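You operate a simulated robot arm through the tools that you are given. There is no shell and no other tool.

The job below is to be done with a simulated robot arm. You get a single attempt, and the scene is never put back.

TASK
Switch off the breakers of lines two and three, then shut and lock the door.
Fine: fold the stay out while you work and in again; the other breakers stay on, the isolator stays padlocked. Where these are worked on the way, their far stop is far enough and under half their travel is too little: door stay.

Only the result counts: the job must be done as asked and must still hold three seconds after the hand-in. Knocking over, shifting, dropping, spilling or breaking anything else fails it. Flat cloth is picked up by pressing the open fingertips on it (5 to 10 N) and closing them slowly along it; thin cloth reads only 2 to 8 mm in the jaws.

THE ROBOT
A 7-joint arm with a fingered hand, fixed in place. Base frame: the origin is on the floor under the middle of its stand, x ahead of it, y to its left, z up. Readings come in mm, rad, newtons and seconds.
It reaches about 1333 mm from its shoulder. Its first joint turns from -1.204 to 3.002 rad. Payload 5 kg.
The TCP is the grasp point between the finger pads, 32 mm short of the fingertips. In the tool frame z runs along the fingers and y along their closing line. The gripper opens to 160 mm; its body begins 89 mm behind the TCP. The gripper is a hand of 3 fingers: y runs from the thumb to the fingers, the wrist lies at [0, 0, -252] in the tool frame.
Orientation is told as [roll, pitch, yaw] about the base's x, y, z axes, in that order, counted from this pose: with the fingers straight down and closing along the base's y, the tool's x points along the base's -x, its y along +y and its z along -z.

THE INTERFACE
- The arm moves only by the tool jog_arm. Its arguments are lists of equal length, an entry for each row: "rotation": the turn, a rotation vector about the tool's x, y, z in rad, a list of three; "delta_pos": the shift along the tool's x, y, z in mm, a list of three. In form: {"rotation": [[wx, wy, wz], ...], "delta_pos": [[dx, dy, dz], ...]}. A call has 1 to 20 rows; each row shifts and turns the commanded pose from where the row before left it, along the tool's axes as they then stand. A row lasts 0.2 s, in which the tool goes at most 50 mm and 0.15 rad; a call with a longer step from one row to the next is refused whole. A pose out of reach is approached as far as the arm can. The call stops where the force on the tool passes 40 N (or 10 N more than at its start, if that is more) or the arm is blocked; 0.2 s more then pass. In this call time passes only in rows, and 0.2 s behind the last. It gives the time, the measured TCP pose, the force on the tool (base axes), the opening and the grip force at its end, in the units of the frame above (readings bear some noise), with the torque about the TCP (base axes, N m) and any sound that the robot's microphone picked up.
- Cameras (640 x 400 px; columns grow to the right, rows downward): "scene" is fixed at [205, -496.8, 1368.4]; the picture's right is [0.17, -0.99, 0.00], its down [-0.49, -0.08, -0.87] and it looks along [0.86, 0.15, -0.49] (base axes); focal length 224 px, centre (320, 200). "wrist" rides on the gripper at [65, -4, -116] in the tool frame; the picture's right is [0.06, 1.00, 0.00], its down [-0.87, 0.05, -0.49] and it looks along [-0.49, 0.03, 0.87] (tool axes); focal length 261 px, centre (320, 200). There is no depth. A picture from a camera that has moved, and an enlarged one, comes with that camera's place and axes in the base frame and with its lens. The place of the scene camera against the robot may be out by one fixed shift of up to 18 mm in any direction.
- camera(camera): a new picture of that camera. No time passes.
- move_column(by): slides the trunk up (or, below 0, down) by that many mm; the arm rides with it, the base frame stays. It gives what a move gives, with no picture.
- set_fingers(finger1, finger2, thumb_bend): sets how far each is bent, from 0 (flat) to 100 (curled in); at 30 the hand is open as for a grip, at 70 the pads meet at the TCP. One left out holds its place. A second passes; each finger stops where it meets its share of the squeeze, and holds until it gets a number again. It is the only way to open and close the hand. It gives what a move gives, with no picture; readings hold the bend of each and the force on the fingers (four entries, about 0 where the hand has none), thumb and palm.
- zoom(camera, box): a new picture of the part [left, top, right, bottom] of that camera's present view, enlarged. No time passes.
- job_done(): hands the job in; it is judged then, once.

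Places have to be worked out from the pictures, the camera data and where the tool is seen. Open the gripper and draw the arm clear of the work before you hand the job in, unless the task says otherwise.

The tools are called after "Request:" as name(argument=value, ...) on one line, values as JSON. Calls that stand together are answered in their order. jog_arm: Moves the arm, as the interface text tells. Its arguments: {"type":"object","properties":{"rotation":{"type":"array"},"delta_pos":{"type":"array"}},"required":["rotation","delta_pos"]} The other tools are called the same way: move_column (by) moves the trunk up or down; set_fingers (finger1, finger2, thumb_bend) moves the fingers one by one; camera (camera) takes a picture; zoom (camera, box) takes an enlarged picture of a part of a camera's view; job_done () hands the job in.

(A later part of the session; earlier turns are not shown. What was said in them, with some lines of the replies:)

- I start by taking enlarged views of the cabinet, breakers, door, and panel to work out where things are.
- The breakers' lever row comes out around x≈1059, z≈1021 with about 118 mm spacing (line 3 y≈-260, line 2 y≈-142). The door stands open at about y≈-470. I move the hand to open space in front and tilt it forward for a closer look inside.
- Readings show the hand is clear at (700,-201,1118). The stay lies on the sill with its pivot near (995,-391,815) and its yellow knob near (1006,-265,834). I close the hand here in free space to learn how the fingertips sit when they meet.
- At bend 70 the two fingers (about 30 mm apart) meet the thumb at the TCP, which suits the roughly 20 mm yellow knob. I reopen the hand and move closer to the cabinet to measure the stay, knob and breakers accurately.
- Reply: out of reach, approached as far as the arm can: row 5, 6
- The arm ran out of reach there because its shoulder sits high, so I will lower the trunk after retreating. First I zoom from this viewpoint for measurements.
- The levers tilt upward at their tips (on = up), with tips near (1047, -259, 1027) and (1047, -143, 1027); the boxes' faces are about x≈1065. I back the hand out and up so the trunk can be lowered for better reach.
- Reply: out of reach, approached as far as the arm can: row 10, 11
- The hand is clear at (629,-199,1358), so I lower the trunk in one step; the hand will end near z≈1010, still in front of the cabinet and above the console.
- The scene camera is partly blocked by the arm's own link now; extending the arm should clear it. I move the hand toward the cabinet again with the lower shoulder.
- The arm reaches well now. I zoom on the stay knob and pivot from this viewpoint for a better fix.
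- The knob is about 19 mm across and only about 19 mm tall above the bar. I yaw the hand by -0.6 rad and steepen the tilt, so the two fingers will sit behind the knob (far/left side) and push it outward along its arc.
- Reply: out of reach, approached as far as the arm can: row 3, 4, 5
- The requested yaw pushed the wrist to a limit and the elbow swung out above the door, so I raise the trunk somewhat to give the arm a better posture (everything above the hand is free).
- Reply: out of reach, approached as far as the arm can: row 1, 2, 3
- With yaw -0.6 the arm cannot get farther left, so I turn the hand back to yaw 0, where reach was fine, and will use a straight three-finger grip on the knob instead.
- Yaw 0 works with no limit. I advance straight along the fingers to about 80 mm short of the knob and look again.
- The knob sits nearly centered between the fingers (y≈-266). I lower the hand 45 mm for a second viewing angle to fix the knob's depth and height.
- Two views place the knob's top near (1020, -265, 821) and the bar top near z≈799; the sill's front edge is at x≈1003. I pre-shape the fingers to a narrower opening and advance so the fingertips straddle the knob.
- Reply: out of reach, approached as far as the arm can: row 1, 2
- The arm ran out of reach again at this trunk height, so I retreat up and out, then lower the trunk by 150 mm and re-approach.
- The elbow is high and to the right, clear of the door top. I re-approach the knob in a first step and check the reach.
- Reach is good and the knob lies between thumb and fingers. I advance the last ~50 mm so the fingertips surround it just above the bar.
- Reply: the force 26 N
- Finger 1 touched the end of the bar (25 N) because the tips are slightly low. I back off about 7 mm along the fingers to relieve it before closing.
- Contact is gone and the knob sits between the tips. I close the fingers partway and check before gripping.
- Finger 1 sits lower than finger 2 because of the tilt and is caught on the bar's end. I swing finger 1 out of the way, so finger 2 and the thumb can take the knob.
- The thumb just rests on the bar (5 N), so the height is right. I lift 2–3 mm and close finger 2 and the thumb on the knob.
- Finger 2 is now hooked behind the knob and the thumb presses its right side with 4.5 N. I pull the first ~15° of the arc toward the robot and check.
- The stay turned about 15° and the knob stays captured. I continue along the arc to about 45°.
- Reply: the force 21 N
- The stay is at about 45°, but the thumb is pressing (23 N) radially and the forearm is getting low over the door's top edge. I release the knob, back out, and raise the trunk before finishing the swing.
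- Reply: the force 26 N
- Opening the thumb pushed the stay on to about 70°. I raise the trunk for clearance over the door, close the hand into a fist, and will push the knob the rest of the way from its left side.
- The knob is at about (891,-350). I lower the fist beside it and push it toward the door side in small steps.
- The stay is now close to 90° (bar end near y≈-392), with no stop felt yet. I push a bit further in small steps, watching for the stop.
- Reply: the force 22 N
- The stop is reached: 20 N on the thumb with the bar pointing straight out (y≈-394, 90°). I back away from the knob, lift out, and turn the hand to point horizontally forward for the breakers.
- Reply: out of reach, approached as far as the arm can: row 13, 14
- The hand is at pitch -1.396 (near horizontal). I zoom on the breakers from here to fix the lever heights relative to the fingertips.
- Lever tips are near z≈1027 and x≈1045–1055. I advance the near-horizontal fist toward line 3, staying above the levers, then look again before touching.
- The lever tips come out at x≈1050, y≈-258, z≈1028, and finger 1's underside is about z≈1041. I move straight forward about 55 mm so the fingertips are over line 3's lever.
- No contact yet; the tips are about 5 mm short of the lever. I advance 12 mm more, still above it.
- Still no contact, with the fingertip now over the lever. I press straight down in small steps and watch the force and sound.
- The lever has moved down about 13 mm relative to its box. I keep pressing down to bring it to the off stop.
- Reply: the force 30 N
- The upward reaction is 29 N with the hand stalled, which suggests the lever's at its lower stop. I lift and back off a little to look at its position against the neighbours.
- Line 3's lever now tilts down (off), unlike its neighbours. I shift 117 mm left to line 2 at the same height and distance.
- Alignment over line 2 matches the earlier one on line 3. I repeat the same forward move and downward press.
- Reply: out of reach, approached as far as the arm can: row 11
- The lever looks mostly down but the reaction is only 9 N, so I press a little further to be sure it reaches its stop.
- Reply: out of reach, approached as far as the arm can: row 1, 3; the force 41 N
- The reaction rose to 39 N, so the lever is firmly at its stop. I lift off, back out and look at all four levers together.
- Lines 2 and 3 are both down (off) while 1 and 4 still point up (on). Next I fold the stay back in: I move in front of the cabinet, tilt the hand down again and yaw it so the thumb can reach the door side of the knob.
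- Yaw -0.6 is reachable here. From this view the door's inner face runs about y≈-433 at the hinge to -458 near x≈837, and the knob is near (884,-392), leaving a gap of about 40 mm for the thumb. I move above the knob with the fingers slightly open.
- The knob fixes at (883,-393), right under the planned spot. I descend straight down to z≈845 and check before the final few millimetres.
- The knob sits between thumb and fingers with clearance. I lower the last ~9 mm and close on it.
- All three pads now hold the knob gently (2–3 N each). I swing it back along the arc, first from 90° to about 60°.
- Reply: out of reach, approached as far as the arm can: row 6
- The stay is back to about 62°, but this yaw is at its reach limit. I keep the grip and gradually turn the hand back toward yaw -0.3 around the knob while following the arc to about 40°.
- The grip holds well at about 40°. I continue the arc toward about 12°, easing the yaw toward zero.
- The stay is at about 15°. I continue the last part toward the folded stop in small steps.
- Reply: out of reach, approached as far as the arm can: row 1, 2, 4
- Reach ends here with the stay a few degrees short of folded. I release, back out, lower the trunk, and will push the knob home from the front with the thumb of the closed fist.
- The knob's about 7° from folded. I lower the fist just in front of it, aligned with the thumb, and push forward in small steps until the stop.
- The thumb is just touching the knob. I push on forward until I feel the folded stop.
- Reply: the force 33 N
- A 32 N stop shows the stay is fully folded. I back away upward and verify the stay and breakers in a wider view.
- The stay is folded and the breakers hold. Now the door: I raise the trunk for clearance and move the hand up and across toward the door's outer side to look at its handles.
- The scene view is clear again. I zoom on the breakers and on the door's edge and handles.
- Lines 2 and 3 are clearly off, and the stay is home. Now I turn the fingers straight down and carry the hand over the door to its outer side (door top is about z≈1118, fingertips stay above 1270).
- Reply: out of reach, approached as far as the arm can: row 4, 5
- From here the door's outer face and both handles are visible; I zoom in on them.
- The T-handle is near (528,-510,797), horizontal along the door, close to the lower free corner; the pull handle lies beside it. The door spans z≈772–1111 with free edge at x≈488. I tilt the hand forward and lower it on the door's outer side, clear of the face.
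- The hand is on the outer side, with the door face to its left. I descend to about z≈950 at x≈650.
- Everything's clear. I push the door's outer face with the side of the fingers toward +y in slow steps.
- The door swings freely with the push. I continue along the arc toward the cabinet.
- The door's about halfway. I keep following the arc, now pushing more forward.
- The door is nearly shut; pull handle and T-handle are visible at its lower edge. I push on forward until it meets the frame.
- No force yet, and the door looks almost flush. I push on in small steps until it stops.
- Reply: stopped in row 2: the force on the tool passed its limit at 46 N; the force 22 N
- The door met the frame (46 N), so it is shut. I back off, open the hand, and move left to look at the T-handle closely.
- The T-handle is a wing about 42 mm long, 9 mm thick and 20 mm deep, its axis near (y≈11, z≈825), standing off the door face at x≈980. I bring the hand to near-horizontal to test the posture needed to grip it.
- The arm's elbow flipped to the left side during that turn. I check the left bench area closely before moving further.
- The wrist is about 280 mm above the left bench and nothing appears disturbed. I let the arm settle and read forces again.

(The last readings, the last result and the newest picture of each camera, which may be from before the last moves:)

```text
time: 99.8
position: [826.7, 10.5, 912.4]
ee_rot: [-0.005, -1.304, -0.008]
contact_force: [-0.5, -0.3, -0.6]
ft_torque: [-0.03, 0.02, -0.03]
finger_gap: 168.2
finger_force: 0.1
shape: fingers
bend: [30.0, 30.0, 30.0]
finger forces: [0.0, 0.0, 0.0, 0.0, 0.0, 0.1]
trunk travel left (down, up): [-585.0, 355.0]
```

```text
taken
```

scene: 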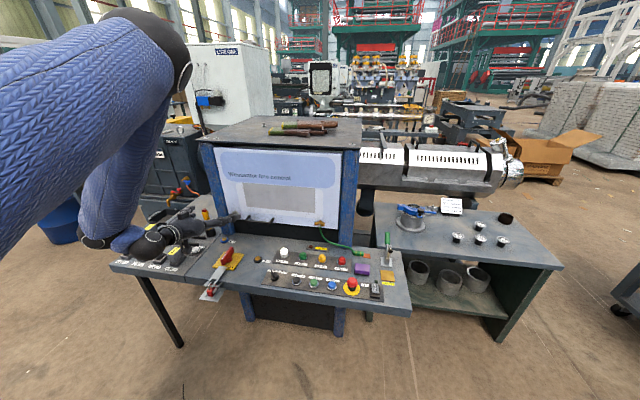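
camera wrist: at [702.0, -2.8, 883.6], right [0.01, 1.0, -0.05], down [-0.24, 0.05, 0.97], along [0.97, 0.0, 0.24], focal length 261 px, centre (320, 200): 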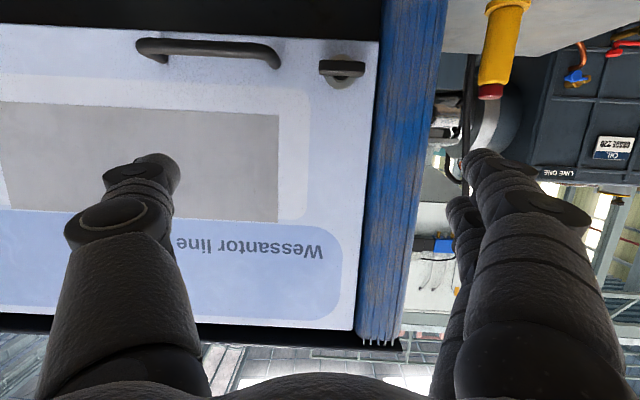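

Settled with no contact forces. I'll test the lock's turning direction by pressing its right end down with the closed fist: first I close the fist and move in front of and above the wing's right end.

Request:
set_fingers(finger1=70, finger2=70, thumb_bend=70)

Request:
jog_arm(rotation=[[0, 0, 0], [0, 0, 0], [0, 0, 0]], delta_pos=[[3.9, -9, 26.3], [3.9, -9, 26.3], [3.9, -9, 26.3]])

Request:
camera(camera="wrist")

Request:
zoom(camera="wrist", box=[240, 40, 440, 165])

Request:
camera(camera="scene")

```text
time: 100.8
position: [827.0, 9.7, 914.3]
ee_rot: [-0.002, -1.301, -0.014]
contact_force: [-0.3, 1.1, -0.5]
ft_torque: [-0.03, -0.03, -0.02]
finger_gap: 12.8
finger_force: 0.1
shape: fingers
bend: [70.0, 70.0, 70.0]
finger forces: [0.1, 0.1, 0.0, 0.0, 0.0, 0.0]
trunk travel left (down, up): [-585.0, 355.0]
```

```text
time: 101.6
position: [899.2, -18.0, 877.5]
ee_rot: [0.005, -1.299, -0.021]
contact_force: [-0.3, 0.4, 0.0]
ft_torque: [-0.02, -0.02, 0.02]
finger_gap: 12.7
finger_force: 0.0
shape: fingers
bend: [70.0, 70.0, 70.0]
finger forces: [0.1, 0.0, 0.0, 0.1, 0.0, 0.0]
trunk travel left (down, up): [-585.0, 355.0]
```

```text
taken
camera wrist: at [770.6, -20.9, 844.8], right [0.0, 1.0, -0.06], down [-0.24, 0.06, 0.97], along [0.97, 0.02, 0.24], focal length 261 px, centre (320, 200)
```

wrist: 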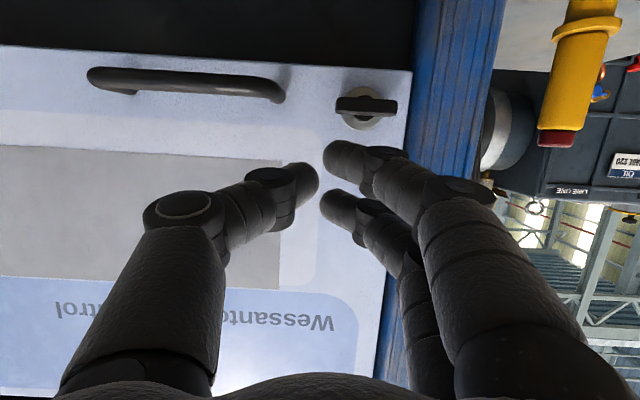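

```text
3.20 times, centred on (340, 102) of wrist
camera zoom: at [770.6, -20.9, 844.8], right [0.0, 1.0, -0.06], down [-0.24, 0.06, 0.97], along [0.97, 0.02, 0.24], focal length 834 px, centre (256, 512)
```

zoom: 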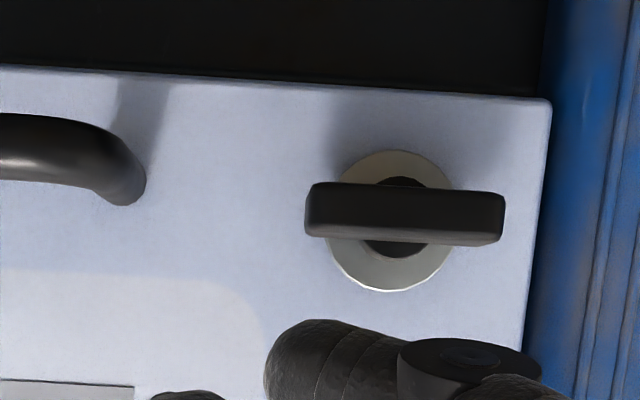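

```text
taken
```

scene: 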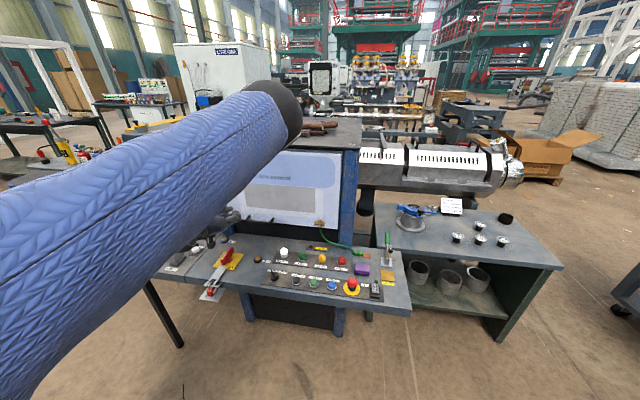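

The wing's axis is near (y≈10, z≈826) and finger 1 is lined up with its right end. I move forward above that end.

Request:
jog_arm(rotation=[[0, 0, 0], [0, 0, 0], [0, 0, 0]], delta_pos=[[-1.6, 0.7, 15.5], [-1.6, 0.7, 15.5], [-1.6, 0.6, 15.4]])

Request:
zoom(camera="wrist", box=[240, 40, 440, 165])

Request:
camera(camera="scene")

```text
time: 102.4
position: [945.0, -15.7, 873.8]
ee_rot: [-0.003, -1.3, -0.008]
contact_force: [-12.9, 2.5, -2.7]
ft_torque: [-0.03, -0.11, 0.15]
finger_gap: 12.5
finger_force: 5.6
shape: fingers
bend: [70.0, 72.0, 70.0]
finger forces: [0.0, 12.5, 0.0, 0.1, 0.0, 0.0]
trunk travel left (down, up): [-585.0, 355.0]
```

```text
3.20 times, centred on (340, 102) of wrist
camera zoom: at [815.5, -19.5, 841.6], right [0.0, 1.0, -0.06], down [-0.24, 0.06, 0.97], along [0.97, 0.02, 0.24], focal length 834 px, centre (256, 512)
```

zoom: 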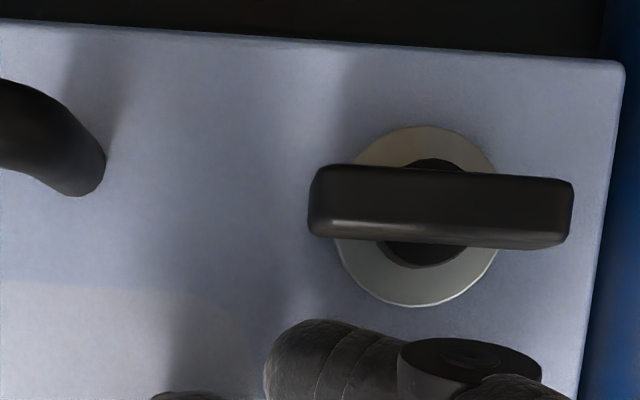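

```text
taken
```

scene: 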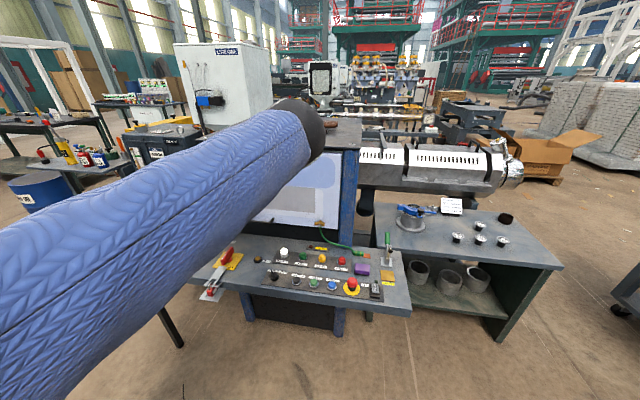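

Finger 2 touches the door face at x≈980, confirming the depth. I ease back 3 mm and press down on the wing's right end in small steps.

Request:
jog_arm(rotation=[[0, 0, 0], [0, 0, 0], [0, 0, 0], [0, 0, 0], [0, 0, 0], [0, 0, 0]], delta_pos=[[0.8, 0, -3], [3.86, 0, 1.0], [3.86, 0, 1.0], [3.86, 0, 1.0], [3.86, 0, 1.0], [3.86, 0, 1.0]])

Request:
zoom(camera="wrist", box=[240, 40, 440, 165])

```text
time: 103.8
position: [942.3, -17.8, 854.8]
ee_rot: [0.002, -1.303, -0.017]
contact_force: [-0.6, -1.2, 5.3]
ft_torque: [0.1, -0.11, -0.04]
finger_gap: 11.3
finger_force: 2.9
shape: fingers
bend: [70.0, 70.0, 70.0]
finger forces: [5.8, 0.4, 0.0, 0.0, 0.0, 0.0]
trunk travel left (down, up): [-585.0, 355.0]
```

```text
3.20 times, centred on (340, 102) of wrist
camera zoom: at [812.2, -18.7, 821.6], right [0.0, 1.0, -0.06], down [-0.24, 0.06, 0.97], along [0.97, 0.02, 0.24], focal length 834 px, centre (256, 512)
```

zoom: 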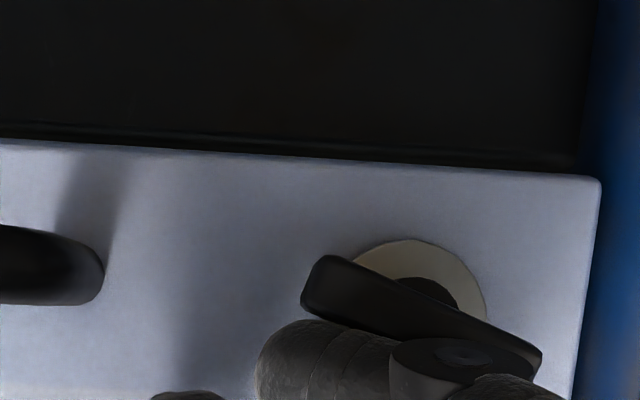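

The wing turns clockwise (right end down) easily, about 22° so far. I tuck the thumb in a bit to stay clear of the pull handle and keep following the wing round.

Request:
set_fingers(thumb_bend=76)

Request:
jog_arm(rotation=[[0, 0, 0], [0, 0, 0], [0, 0, 0], [0, 0, 0]], delta_pos=[[3.86, -2, 1.0], [3.86, -1.5, 1.0], [3.86, 0, 1.0], [3.86, 0, 1.0]])

Request:
camera(camera="wrist")

Request:
zoom(camera="wrist", box=[240, 40, 440, 165])

```text
time: 104.8
position: [940.9, -16.4, 854.4]
ee_rot: [-0.002, -1.302, -0.013]
contact_force: [0.4, -3.3, 9.0]
ft_torque: [0.14, -0.14, -0.05]
finger_gap: 4.7
finger_force: 5.5
shape: fingers
bend: [70.0, 70.0, 75.0]
finger forces: [10.1, 0.1, 0.1, 0.0, 0.1, 0.0]
trunk travel left (down, up): [-585.0, 355.0]
```

```text
time: 105.8
position: [939.5, -20.2, 840.7]
ee_rot: [0.003, -1.304, -0.021]
contact_force: [-17.6, -10.7, 16.9]
ft_torque: [0.31, 0.01, 0.32]
finger_gap: 3.4
finger_force: 17.3
shape: fingers
bend: [71.0, 70.0, 75.0]
finger forces: [22.2, 11.2, 0.0, 0.1, 0.0, 0.0]
trunk travel left (down, up): [-585.0, 355.0]
```

```text
taken
camera wrist: at [811.3, -22.4, 807.5], right [0.0, 1.0, -0.06], down [-0.24, 0.06, 0.97], along [0.97, 0.02, 0.24], focal length 261 px, centre (320, 200)
```

wrist: 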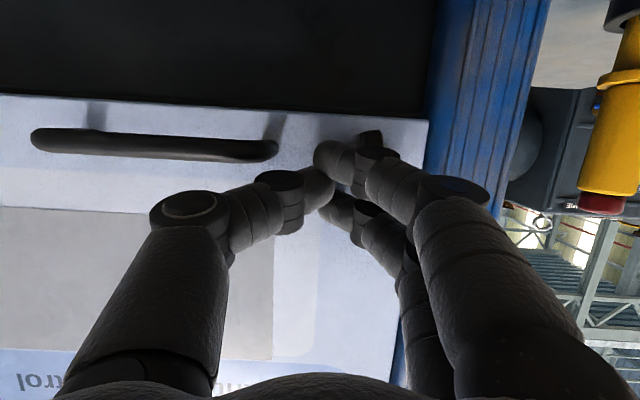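

```text
3.20 times, centred on (340, 102) of wrist
camera zoom: at [811.3, -22.4, 807.5], right [0.0, 1.0, -0.06], down [-0.24, 0.06, 0.97], along [0.97, 0.02, 0.24], focal length 834 px, centre (256, 512)
```

zoom: 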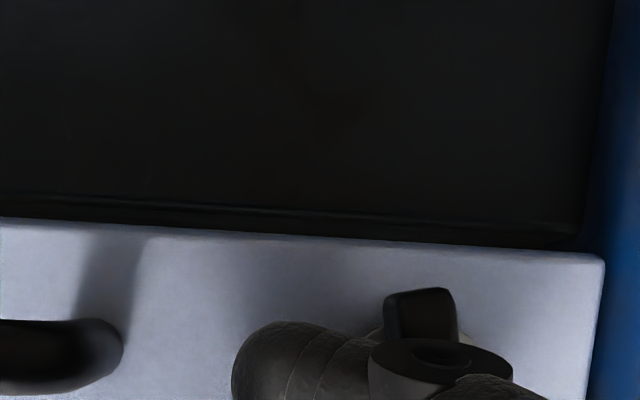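

The wing looks nearly vertical and the reaction has risen to about 22 N. I back straight out to see how far it has turned.

Request:
jog_arm(rotation=[[0, 0, 0], [0, 0, 0], [0, 0, 0]], delta_pos=[[3, -2, -14], [5, -5, -25], [-20, -10, -15]])

Request:
camera(camera="wrist")

Request:
zoom(camera="wrist", box=[270, 70, 430, 170])

```text
time: 106.6
position: [892.1, -36.3, 865.5]
ee_rot: [0.0, -1.303, -0.014]
contact_force: [0.1, 0.2, 0.1]
ft_torque: [0.04, 0.0, 0.03]
finger_gap: 5.6
finger_force: 0.0
shape: fingers
bend: [70.0, 70.0, 75.0]
finger forces: [0.0, 0.1, 0.0, 0.1, 0.0, 0.0]
trunk travel left (down, up): [-585.0, 355.0]
```

```text
taken
camera wrist: at [762.9, -38.1, 831.4], right [0.0, 1.0, -0.06], down [-0.24, 0.06, 0.97], along [0.97, 0.02, 0.24], focal length 261 px, centre (320, 200)
```

wrist: 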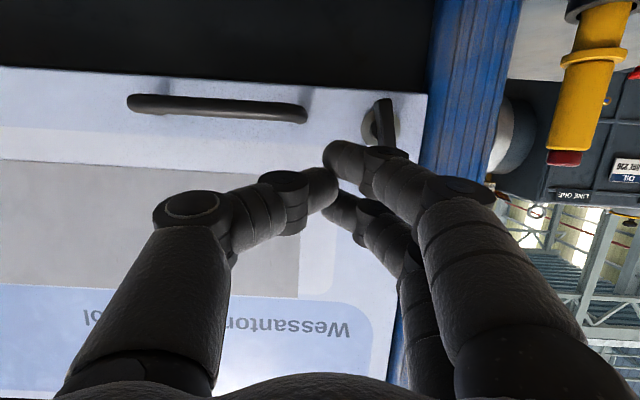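

```text
4.00 times, centred on (350, 120) of wrist
camera zoom: at [762.9, -38.1, 831.4], right [0.0, 1.0, -0.06], down [-0.24, 0.06, 0.97], along [0.97, 0.02, 0.24], focal length 1043 px, centre (200, 520)
```

zoom: 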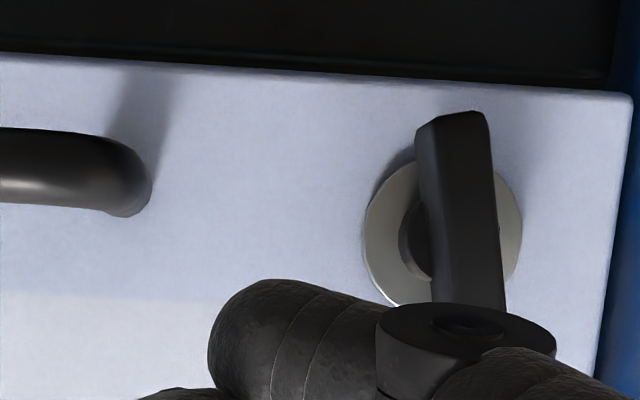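

The wing is within about 10° of vertical. Now that it stands upright I can grip it at neutral roll and finish the turn: I set a narrow opening and line up with its axis.

Request:
set_fingers(finger1=61, finger2=61, thumb_bend=62)

Request:
jog_arm(rotation=[[0, 0, 0], [0, 0, 0]], delta_pos=[[9.2, 23, 4], [9.2, 22, 4]])

Request:
camera(camera="wrist")

Request:
camera(camera="scene")

```text
time: 107.6
position: [892.2, -35.6, 864.6]
ee_rot: [-0.001, -1.302, -0.014]
contact_force: [0.1, 0.4, -0.3]
ft_torque: [-0.01, 0.01, 0.03]
finger_gap: 41.3
finger_force: 0.0
shape: fingers
bend: [61.0, 61.0, 62.0]
finger forces: [0.0, 0.0, 0.0, 0.0, 0.0, 0.0]
trunk travel left (down, up): [-585.0, 355.0]
```

```text
time: 108.2
position: [897.7, 7.0, 843.5]
ee_rot: [-0.004, -1.299, -0.012]
contact_force: [-0.2, 0.3, -0.9]
ft_torque: [0.01, 0.01, -0.02]
finger_gap: 41.3
finger_force: 0.1
shape: fingers
bend: [61.0, 61.0, 62.0]
finger forces: [0.0, 0.0, 0.1, 0.1, 0.0, 0.0]
trunk travel left (down, up): [-585.0, 355.0]
```

```text
taken
camera wrist: at [767.8, 5.0, 810.4], right [0.0, 1.0, -0.06], down [-0.24, 0.06, 0.97], along [0.97, 0.01, 0.24], focal length 261 px, centre (320, 200)
```

wrist: 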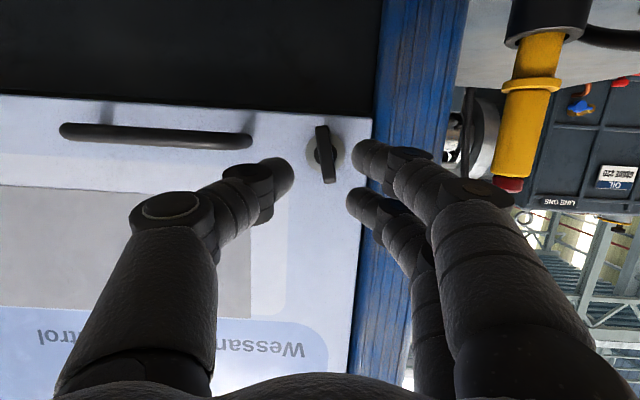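

```text
taken
```

scene: 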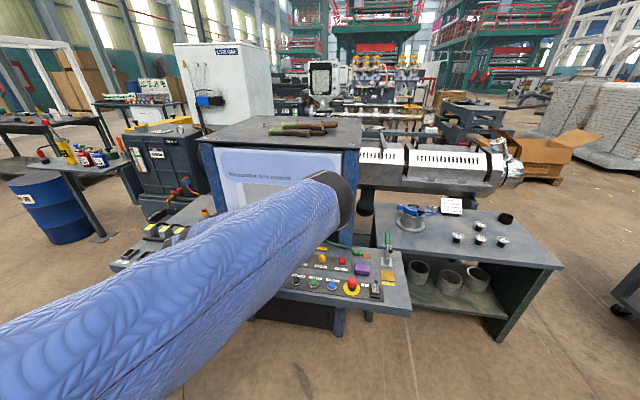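

The wing sits between thumb and fingers. I advance straight along the hand's axis so the fingertips straddle it.

Request:
jog_arm(rotation=[[0, 0, 0], [0, 0, 0], [0, 0, 0]], delta_pos=[[0, 1, 15], [0, 1, 15], [0, 0.5, 14]])

Request:
camera(camera="wrist")

Request:
zoom(camera="wrist", box=[240, 90, 440, 215])

```text
time: 109.0
position: [936.7, 10.5, 831.7]
ee_rot: [-0.006, -1.3, -0.007]
contact_force: [-8.3, 0.7, -2.7]
ft_torque: [-0.06, 0.02, 0.26]
finger_gap: 41.3
finger_force: 4.4
shape: fingers
bend: [61.0, 63.0, 62.0]
finger forces: [0.0, 7.8, 0.0, 0.1, 0.1, 0.1]
trunk travel left (down, up): [-585.0, 355.0]
```

```text
taken
camera wrist: at [808.1, 8.8, 798.3], right [0.0, 1.0, -0.06], down [-0.24, 0.06, 0.97], along [0.97, 0.02, 0.24], focal length 261 px, centre (320, 200)
```

wrist: 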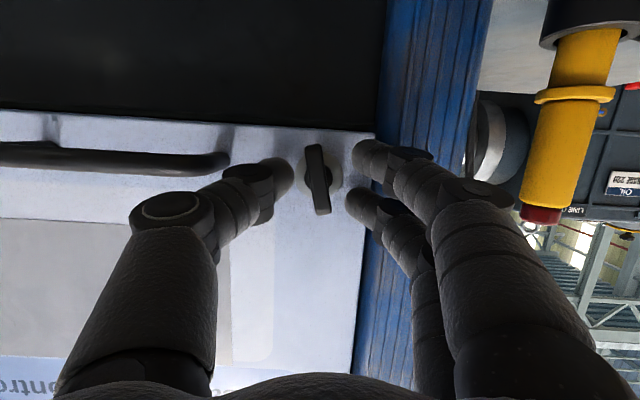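

```text
3.20 times, centred on (340, 152) of wrist
camera zoom: at [808.1, 8.8, 798.3], right [0.0, 1.0, -0.06], down [-0.24, 0.06, 0.97], along [0.97, 0.02, 0.24], focal length 834 px, centre (256, 352)
```

zoom: 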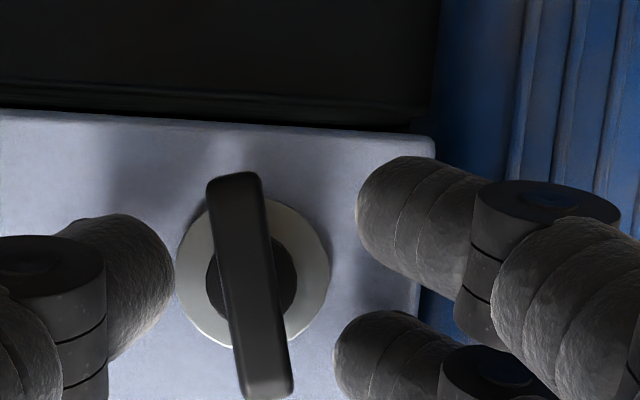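

The front view shows the wing about 13° short of vertical. I ease back 2 mm and close the fingers, which will pull it upright, then grip it.

Request:
jog_arm(rotation=[[0, 0, 0]], delta_pos=[[0, 0, -3]])

Request:
set_fingers(finger1=71, finger2=71, thumb_bend=70)

Request:
zoom(camera="wrist", box=[240, 90, 440, 215])

```text
time: 109.4
position: [936.4, 9.6, 832.6]
ee_rot: [0.001, -1.303, -0.018]
contact_force: [0.6, -0.1, -0.7]
ft_torque: [-0.01, 0.0, 0.02]
finger_gap: 41.2
finger_force: 0.0
shape: fingers
bend: [61.0, 61.0, 62.0]
finger forces: [0.1, 0.1, 0.1, 0.2, 0.1, 0.0]
trunk travel left (down, up): [-585.0, 355.0]
```

```text
time: 110.4
position: [936.1, 10.4, 833.1]
ee_rot: [-0.002, -1.302, -0.013]
contact_force: [0.1, 3.3, 1.3]
ft_torque: [-0.02, 0.03, 0.04]
finger_gap: 15.9
finger_force: 4.1
shape: fingers
bend: [70.0, 68.0, 69.0]
finger forces: [2.5, 3.5, 0.0, 0.1, 3.5, 0.1]
trunk travel left (down, up): [-585.0, 355.0]
```

```text
3.20 times, centred on (340, 152) of wrist
camera zoom: at [806.5, 8.2, 799.5], right [0.0, 1.0, -0.06], down [-0.24, 0.06, 0.97], along [0.97, 0.02, 0.24], focal length 834 px, centre (256, 352)
```

zoom: 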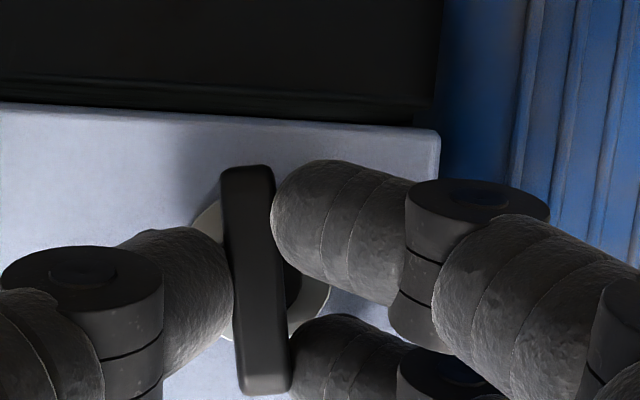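

The wing is gripped and nearly upright. I roll the hand clockwise about the lock's axis in small steps, watching the torque for the stop.

Request:
jog_arm(rotation=[[-0.02, 0, 0.072], [-0.02, 0, 0.072], [-0.02, 0, 0.072]], delta_pos=[[0, -0.4, 0], [0, -0.4, 0], [0, -0.4, 0]])

Request:
zoom(camera="wrist", box=[240, 90, 440, 215])

Request:
camera(camera="scene")

```text
time: 111.2
position: [936.2, 7.6, 831.5]
ee_rot: [0.707, -1.222, -0.691]
contact_force: [-1.1, 0.5, 1.3]
ft_torque: [-0.15, 0.0, 0.0]
finger_gap: 15.1
finger_force: 5.4
shape: fingers
bend: [70.0, 68.0, 69.0]
finger forces: [1.2, 4.8, 0.0, 0.0, 5.4, 0.0]
trunk travel left (down, up): [-585.0, 355.0]
```

```text
3.20 times, centred on (340, 152) of wrist
camera zoom: at [806.4, 14.4, 799.1], right [0.0, 0.99, 0.16], down [-0.24, -0.16, 0.96], along [0.97, -0.04, 0.24], focal length 834 px, centre (256, 352)
```

zoom: 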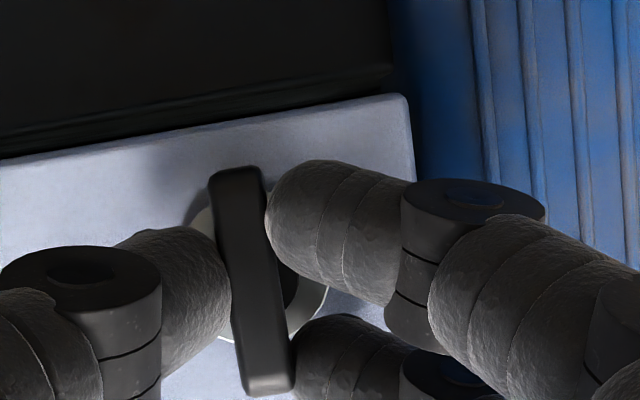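

```text
taken
```

scene: 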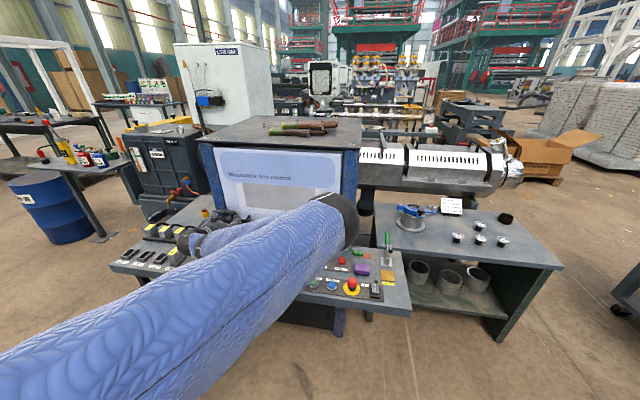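

The wing is now about upright (≈90°), with only 0.15 N·m on the hand. I roll a little further to find the stop.

Request:
jog_arm(rotation=[[-0.02, 0, 0.072], [-0.02, 0, 0.072]], delta_pos=[[0, -0.4, 0], [0, -0.4, 0]])

Request:
zoom(camera="wrist", box=[240, 90, 440, 215])

```text
time: 111.8
position: [935.8, 9.3, 831.3]
ee_rot: [0.974, -1.114, -0.939]
contact_force: [-0.8, 1.1, -2.2]
ft_torque: [-0.21, 0.1, 0.09]
finger_gap: 15.4
finger_force: 7.6
shape: fingers
bend: [71.0, 67.0, 69.0]
finger forces: [0.4, 7.4, 0.0, 0.0, 6.9, 0.0]
trunk travel left (down, up): [-585.0, 355.0]
```

```text
3.20 times, centred on (340, 152) of wrist
camera zoom: at [806.8, 18.8, 800.0], right [0.0, 0.95, 0.31], down [-0.25, -0.3, 0.92], along [0.97, -0.07, 0.24], focal length 834 px, centre (256, 352)
```

zoom: 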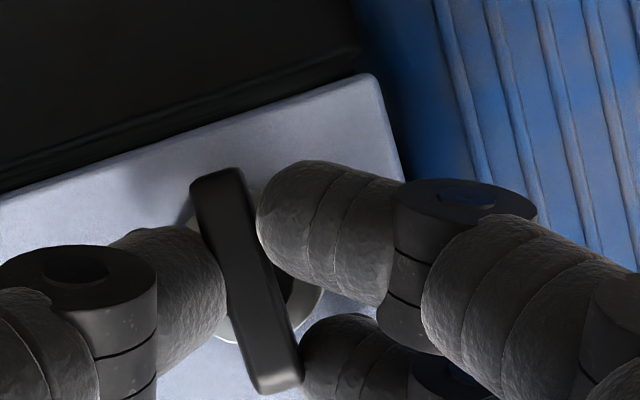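

The wing stops turning at about 90° while the grip yields, so the lock is home. I open the fingers slightly and withdraw straight back.

Request:
set_fingers(finger1=61, finger2=61, thumb_bend=63)

Request:
jog_arm(rotation=[[0, 0, 0], [0, 0, 0], [0, 0, 0]], delta_pos=[[0, 0, -15], [0, 0, -20], [0, 0, -25]])

Request:
camera(camera="wrist")

Request:
zoom(camera="wrist", box=[240, 90, 440, 215])

Request:
camera(camera="scene")

```text
time: 112.8
position: [936.8, 9.6, 832.8]
ee_rot: [0.972, -1.114, -0.935]
contact_force: [-0.2, -0.4, 0.1]
ft_torque: [-0.02, 0.01, 0.01]
finger_gap: 39.2
finger_force: 0.0
shape: fingers
bend: [61.0, 61.0, 63.0]
finger forces: [0.0, 0.1, 0.0, 0.1, 0.1, 0.0]
trunk travel left (down, up): [-585.0, 355.0]
```

```text
time: 113.6
position: [875.2, 4.2, 847.2]
ee_rot: [0.974, -1.114, -0.939]
contact_force: [-0.7, 0.3, 0.6]
ft_torque: [-0.03, -0.02, 0.01]
finger_gap: 39.4
finger_force: 0.1
shape: fingers
bend: [61.0, 61.0, 63.0]
finger forces: [0.1, 0.0, 0.0, 0.1, 0.1, 0.1]
trunk travel left (down, up): [-585.0, 355.0]
```

```text
taken
camera wrist: at [746.0, 13.9, 815.3], right [0.0, 0.95, 0.31], down [-0.25, -0.3, 0.92], along [0.97, -0.07, 0.24], focal length 261 px, centre (320, 200)
```

wrist: 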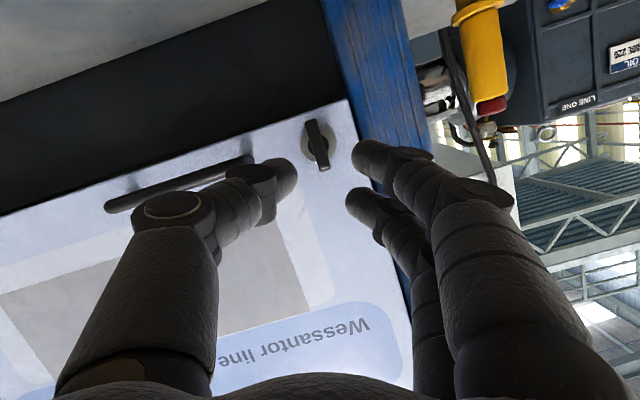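

```text
3.20 times, centred on (340, 152) of wrist
camera zoom: at [746.0, 13.9, 815.3], right [0.0, 0.95, 0.31], down [-0.25, -0.3, 0.92], along [0.97, -0.07, 0.24], focal length 834 px, centre (256, 352)
```

zoom: 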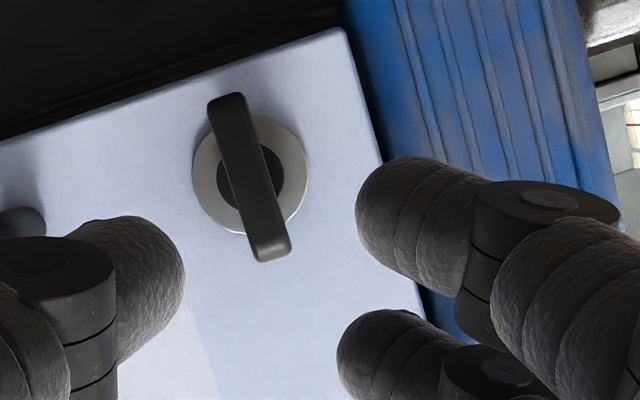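

```text
taken
```

scene: 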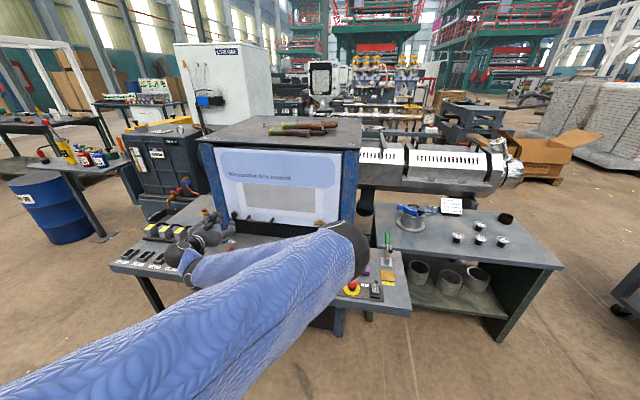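

The wing now lies parallel to the door's edge, a full quarter turn. I raise the trunk straight up to lift the arm clear, then inspect the result.

Request:
move_column(by=300)

Request:
camera(camera="scene")

Request:
camera(camera="wrist")

```text
time: 116.6
position: [876.3, 4.2, 1147.7]
ee_rot: [0.973, -1.113, -0.937]
contact_force: [0.5, -0.6, 0.7]
ft_torque: [0.02, 0.01, 0.0]
finger_gap: 39.0
finger_force: 0.1
shape: fingers
bend: [61.0, 61.0, 63.0]
finger forces: [0.0, 0.1, 0.0, 0.0, 0.1, 0.0]
trunk travel left (down, up): [-885.0, 55.0]
```

```text
taken
```

scene: 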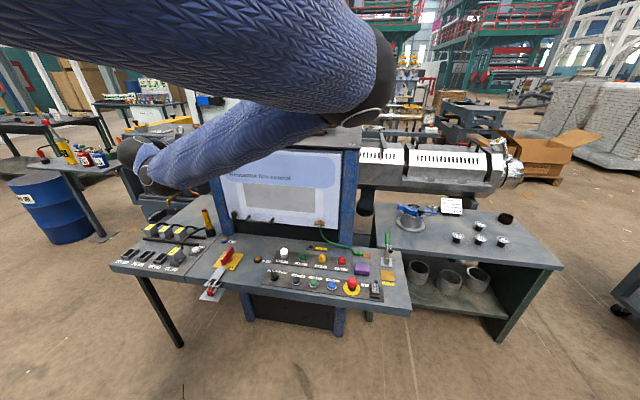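

```text
taken
camera wrist: at [746.5, 13.6, 1115.0], right [0.0, 0.95, 0.31], down [-0.25, -0.3, 0.92], along [0.97, -0.07, 0.24], focal length 261 px, centre (320, 200)
```

wrist: 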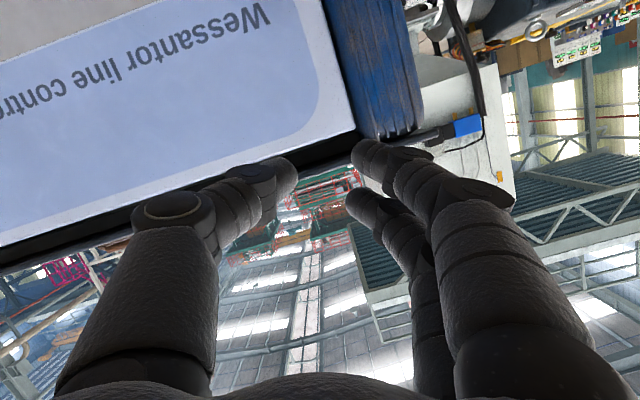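

Now the whole console and closed door are visible. I zoom on the door, lock, isolator and benches to check everything.

Request:
zoom(camera="scene", box=[200, 145, 370, 250])

Request:
zoom(camera="scene", box=[220, 195, 300, 245])

Request:
zoom(camera="scene", box=[100, 190, 270, 310])

Request:
zoom(camera="scene", box=[230, 230, 420, 330])

```text
3.76 times, centred on (285, 198) of scene
camera zoom: at [205.0, -496.8, 1368.4], right [0.17, -0.99, 0.0], down [-0.49, -0.08, -0.87], along [0.86, 0.15, -0.49], focal length 843 px, centre (452, 209)
```

zoom: 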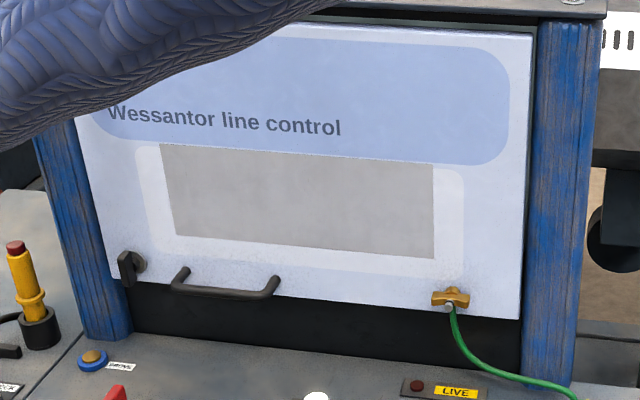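

```text
8.00 times, centred on (260, 220) of scene
camera zoom: at [205.0, -496.8, 1368.4], right [0.17, -0.99, 0.0], down [-0.49, -0.08, -0.87], along [0.86, 0.15, -0.49], focal length 1791 px, centre (800, 40)
```

zoom: 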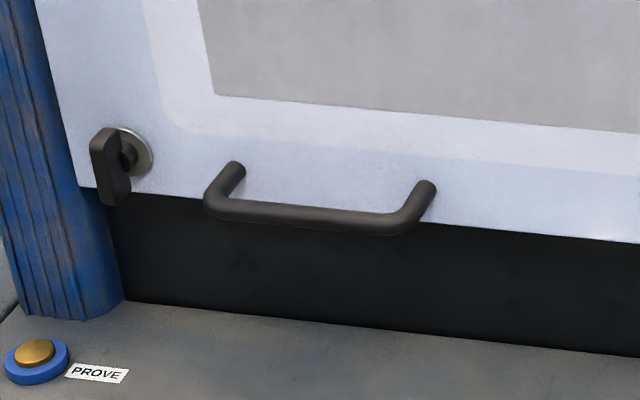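

```text
3.33 times, centred on (185, 250) of scene
camera zoom: at [205.0, -496.8, 1368.4], right [0.17, -0.99, 0.0], down [-0.49, -0.08, -0.87], along [0.86, 0.15, -0.49], focal length 746 px, centre (770, 33)
```

zoom: 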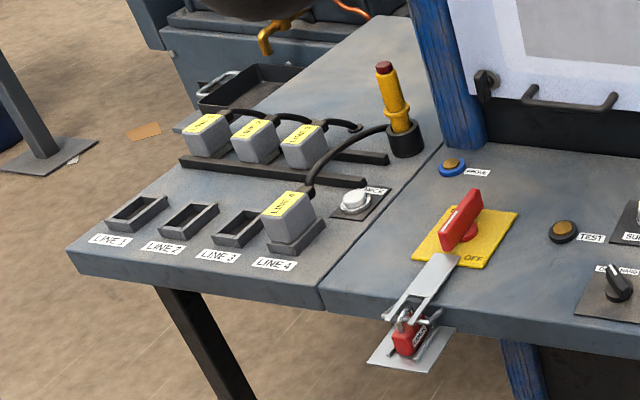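

```text
3.37 times, centred on (325, 280) of scene
camera zoom: at [205.0, -496.8, 1368.4], right [0.17, -0.99, 0.0], down [-0.49, -0.08, -0.87], along [0.86, 0.15, -0.49], focal length 754 px, centre (303, -70)
```

zoom: 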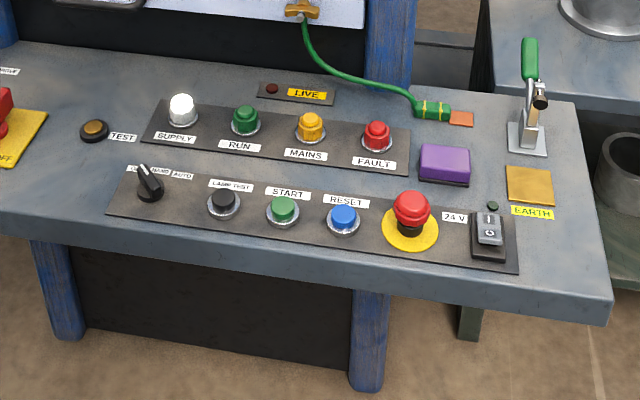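

The door is shut flush with the lock upright, the isolator and padlock are untouched, and the benches look as before. I open the hand and draw it back from the cabinet in modest steps.

Request:
set_fingers(finger1=30, finger2=30, thumb_bend=30)

Request:
jog_arm(rotation=[[0, 0, 0], [0, 0, 0], [0, 0, 0], [0, 0, 0], [0, 0, 0]], delta_pos=[[-4, -4, -25], [-4, -4, -25], [-4, -4, -25], [-4, -4, -25], [-4, -4, -25]])

Request:
camera(camera="scene")

```text
time: 117.6
position: [875.8, 4.0, 1147.7]
ee_rot: [0.973, -1.114, -0.935]
contact_force: [0.3, 0.3, 1.1]
ft_torque: [0.03, -0.01, -0.01]
finger_gap: 167.8
finger_force: 0.1
shape: fingers
bend: [30.0, 30.0, 30.0]
finger forces: [0.0, 0.1, 0.0, 0.0, 0.0, 0.0]
trunk travel left (down, up): [-885.0, 55.0]
```

```text
time: 119.0
position: [799.3, -34.0, 1310.5]
ee_rot: [1.356, -1.189, -1.289]
contact_force: [0.2, -0.1, -0.3]
ft_torque: [0.02, -0.03, 0.04]
finger_gap: 168.1
finger_force: 0.0
shape: fingers
bend: [30.0, 30.0, 30.0]
finger forces: [0.1, 0.0, 0.0, 0.1, 0.0, 0.0]
trunk travel left (down, up): [-885.0, 55.0]
stopped in row 5: the arm was blocked; the commanded pose is now the measured one
```

```text
taken
```

scene: 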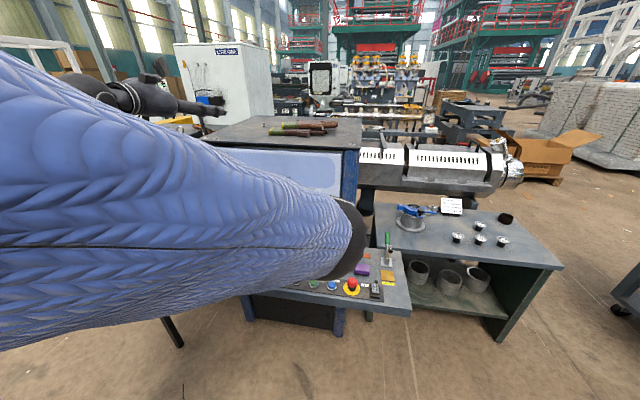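

The arm reports being blocked, and the elbow swung low in front of the console. I look carefully before moving again.

Request:
camera(camera="wrist")

Request:
zoom(camera="scene", box=[240, 180, 420, 330])

Request:
zoom(camera="scene", box=[40, 50, 260, 190])

```text
taken
camera wrist: at [678.4, -23.8, 1256.4], right [-0.05, 0.95, 0.3], down [-0.4, -0.3, 0.87], along [0.91, -0.07, 0.4], focal length 261 px, centre (320, 200)
```

wrist: 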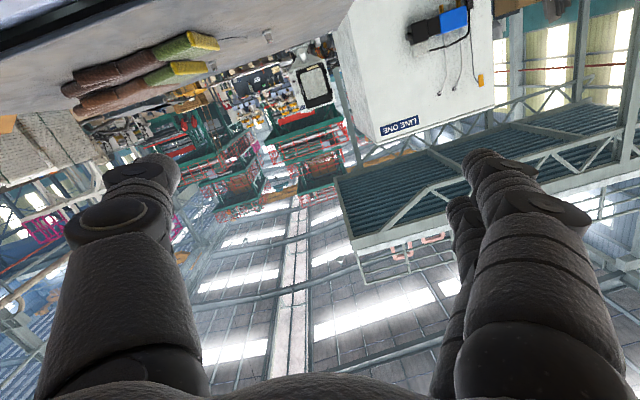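

```text
2.67 times, centred on (330, 255) of scene
camera zoom: at [205.0, -496.8, 1368.4], right [0.17, -0.99, 0.0], down [-0.49, -0.08, -0.87], along [0.86, 0.15, -0.49], focal length 597 px, centre (293, 53)
```

zoom: 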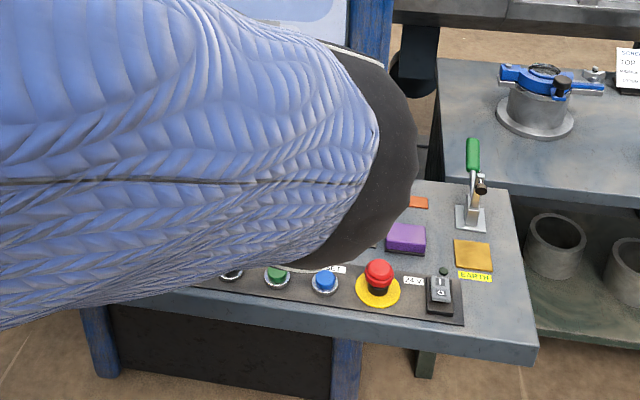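

```text
2.86 times, centred on (150, 120) of scene
camera zoom: at [205.0, -496.8, 1368.4], right [0.17, -0.99, 0.0], down [-0.49, -0.08, -0.87], along [0.86, 0.15, -0.49], focal length 640 px, centre (806, 429)
```

zoom: 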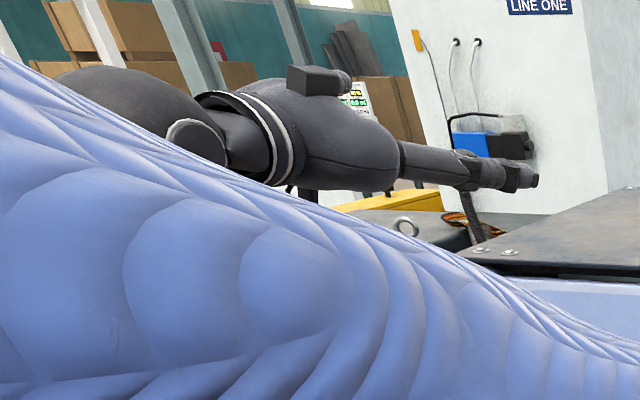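

The elbow hangs in free space in front of the console with no contact on the hand; the tool reads zero force. I hold position briefly to confirm it is stable.

Request:
jog_arm(rotation=[[0, 0, 0], [0, 0, 0]], delta_pos=[[0, 0, 0], [0, 0, 0]])

Request:
camera(camera="scene")

```text
time: 119.6
position: [800.6, -30.3, 1308.5]
ee_rot: [1.354, -1.193, -1.285]
contact_force: [0.2, 0.4, -0.6]
ft_torque: [-0.01, -0.01, -0.03]
finger_gap: 168.5
finger_force: 0.0
shape: fingers
bend: [30.0, 30.0, 30.0]
finger forces: [0.1, 0.0, 0.0, 0.0, 0.0, 0.1]
trunk travel left (down, up): [-885.0, 55.0]
```

```text
taken
```

scene: 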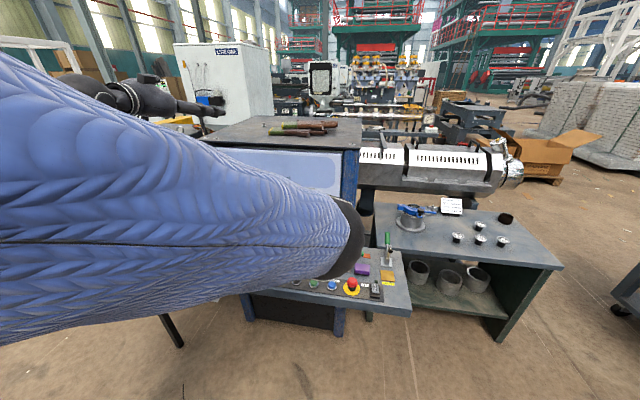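

The pose is stable. To see the door and benches again I raise the trunk the remaining distance, which lifts the whole arm without changing its shape.

Request:
move_column(by=54)

Request:
camera(camera="scene")

```text
time: 120.6
position: [799.9, -30.3, 1362.6]
ee_rot: [1.354, -1.191, -1.284]
contact_force: [-0.3, -0.1, 0.5]
ft_torque: [-0.03, 0.02, -0.04]
finger_gap: 168.6
finger_force: 0.0
shape: fingers
bend: [30.0, 30.0, 30.0]
finger forces: [0.1, 0.0, 0.1, 0.1, 0.0, 0.1]
trunk travel left (down, up): [-939.0, 1.0]
```

```text
taken
```

scene: 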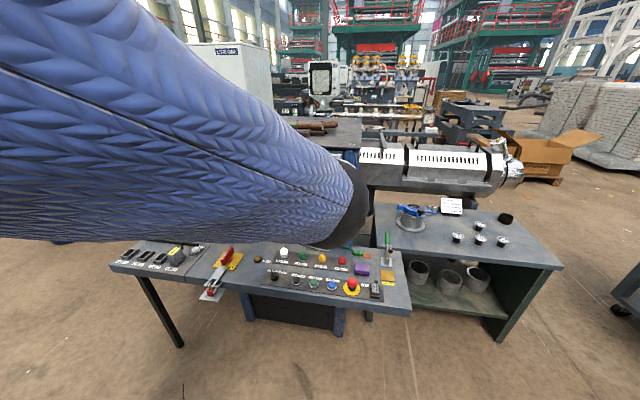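

The arm is clear but still hides the door from the camera. I turn the fingers gradually downward and back toward a natural parked pose, a few rows at a time.

Request:
jog_arm(rotation=[[0, 0.08, -0.1], [0, 0.08, -0.1], [0, 0.08, -0.1]], delta_pos=[[-10, 0, -5], [-10, 0, -5], [-10, 0, -5]])

Request:
camera(camera="scene")

```text
time: 121.4
position: [791.2, -42.3, 1391.3]
ee_rot: [0.237, -1.243, -0.11]
contact_force: [-0.5, -0.4, -0.3]
ft_torque: [0.01, -0.11, 0.03]
finger_gap: 168.2
finger_force: 0.0
shape: fingers
bend: [30.0, 30.0, 30.0]
finger forces: [0.1, 0.0, 0.0, 0.1, 0.0, 0.0]
trunk travel left (down, up): [-939.0, 1.0]
```

```text
taken
```

scene: 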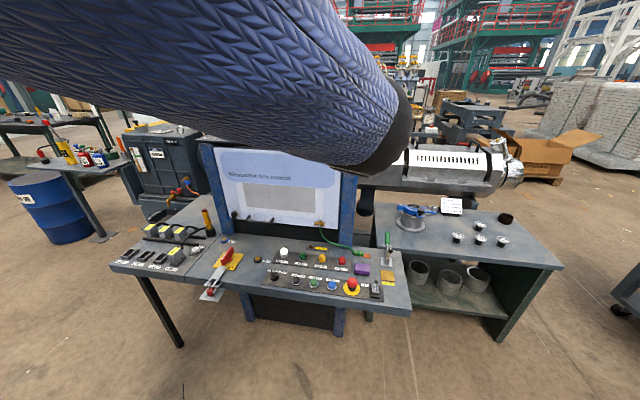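

The arm rose clear and the door is visible again. I verify the door, lock, and benches once more.

Request:
zoom(camera="scene", box=[200, 145, 360, 250])

Request:
zoom(camera="scene", box=[215, 195, 285, 240])

Request:
zoom(camera="scene", box=[100, 190, 260, 300])

```text
3.81 times, centred on (280, 198) of scene
camera zoom: at [205.0, -496.8, 1368.4], right [0.17, -0.99, 0.0], down [-0.49, -0.08, -0.87], along [0.86, 0.15, -0.49], focal length 853 px, centre (472, 210)
```

zoom: 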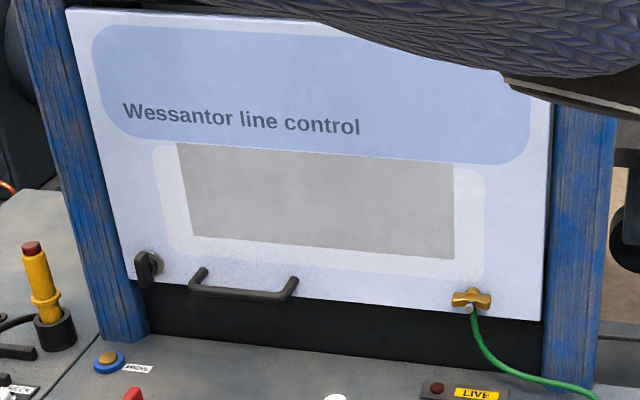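

```text
8.89 times, centred on (250, 218) of scene
camera zoom: at [205.0, -496.8, 1368.4], right [0.17, -0.99, 0.0], down [-0.49, -0.08, -0.87], along [0.86, 0.15, -0.49], focal length 1990 px, centre (942, 44)
```

zoom: 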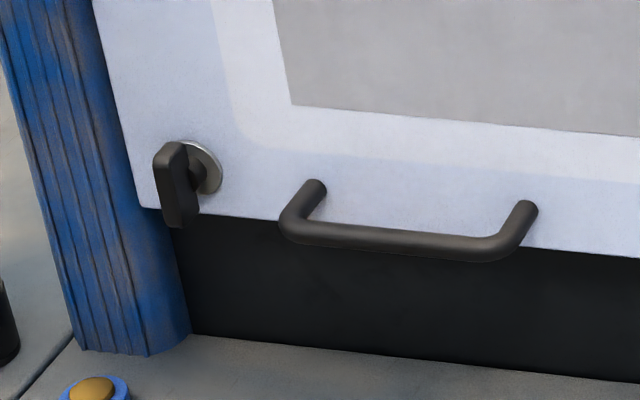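

```text
3.64 times, centred on (180, 245) of scene
camera zoom: at [205.0, -496.8, 1368.4], right [0.17, -0.99, 0.0], down [-0.49, -0.08, -0.87], along [0.86, 0.15, -0.49], focal length 814 px, centre (829, 36)
```

zoom: 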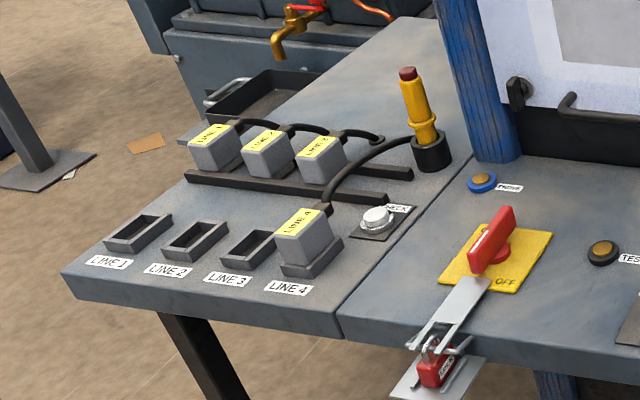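

Checked from pictures and readings:

- **Breakers:** lines 2 and 3 are off; lines 1 and 4 are still on.
- **Stay:** folded out to its stop and back in.
- **Door:** shut, with the lock turned a full quarter.
- **Isolator:** still padlocked.
- **Arm:** hand open, clear of the work and stable.

I hand the job in.

Request:
job_done()

```text
The job is handed in.
```

The job is handed in; I haven't seen a verdict. Lines two and three are switched off, and the door is shut and locked.

- **Breakers:** I pressed the levers of lines 2 and 3 down to their stops. Lines 1 and 4 still pointed up (on) in the last clear view before the door closed.
- **Stay:** I folded it out to its far stop before working the breakers. Afterwards I folded it back in until it met its stop.
- **Door:** It was pushed until it met the frame (46 N). The lock was then turned clockwise about 90° until it would go no further. I did not pull on the door to test the lock, but it looked flush with the lock upright in the final pictures.
- **Isolator and surroundings:** The isolator is still padlocked, and the benches and the tools on the roof looked the same as at the start.
- **Arm:** The hand is open and clear of the work. The elbow flipped twice late in the job, once while I was turning the hand for the lock. The second time was while backing away, and the arm reported being blocked. I saw no contact or disturbance either time.
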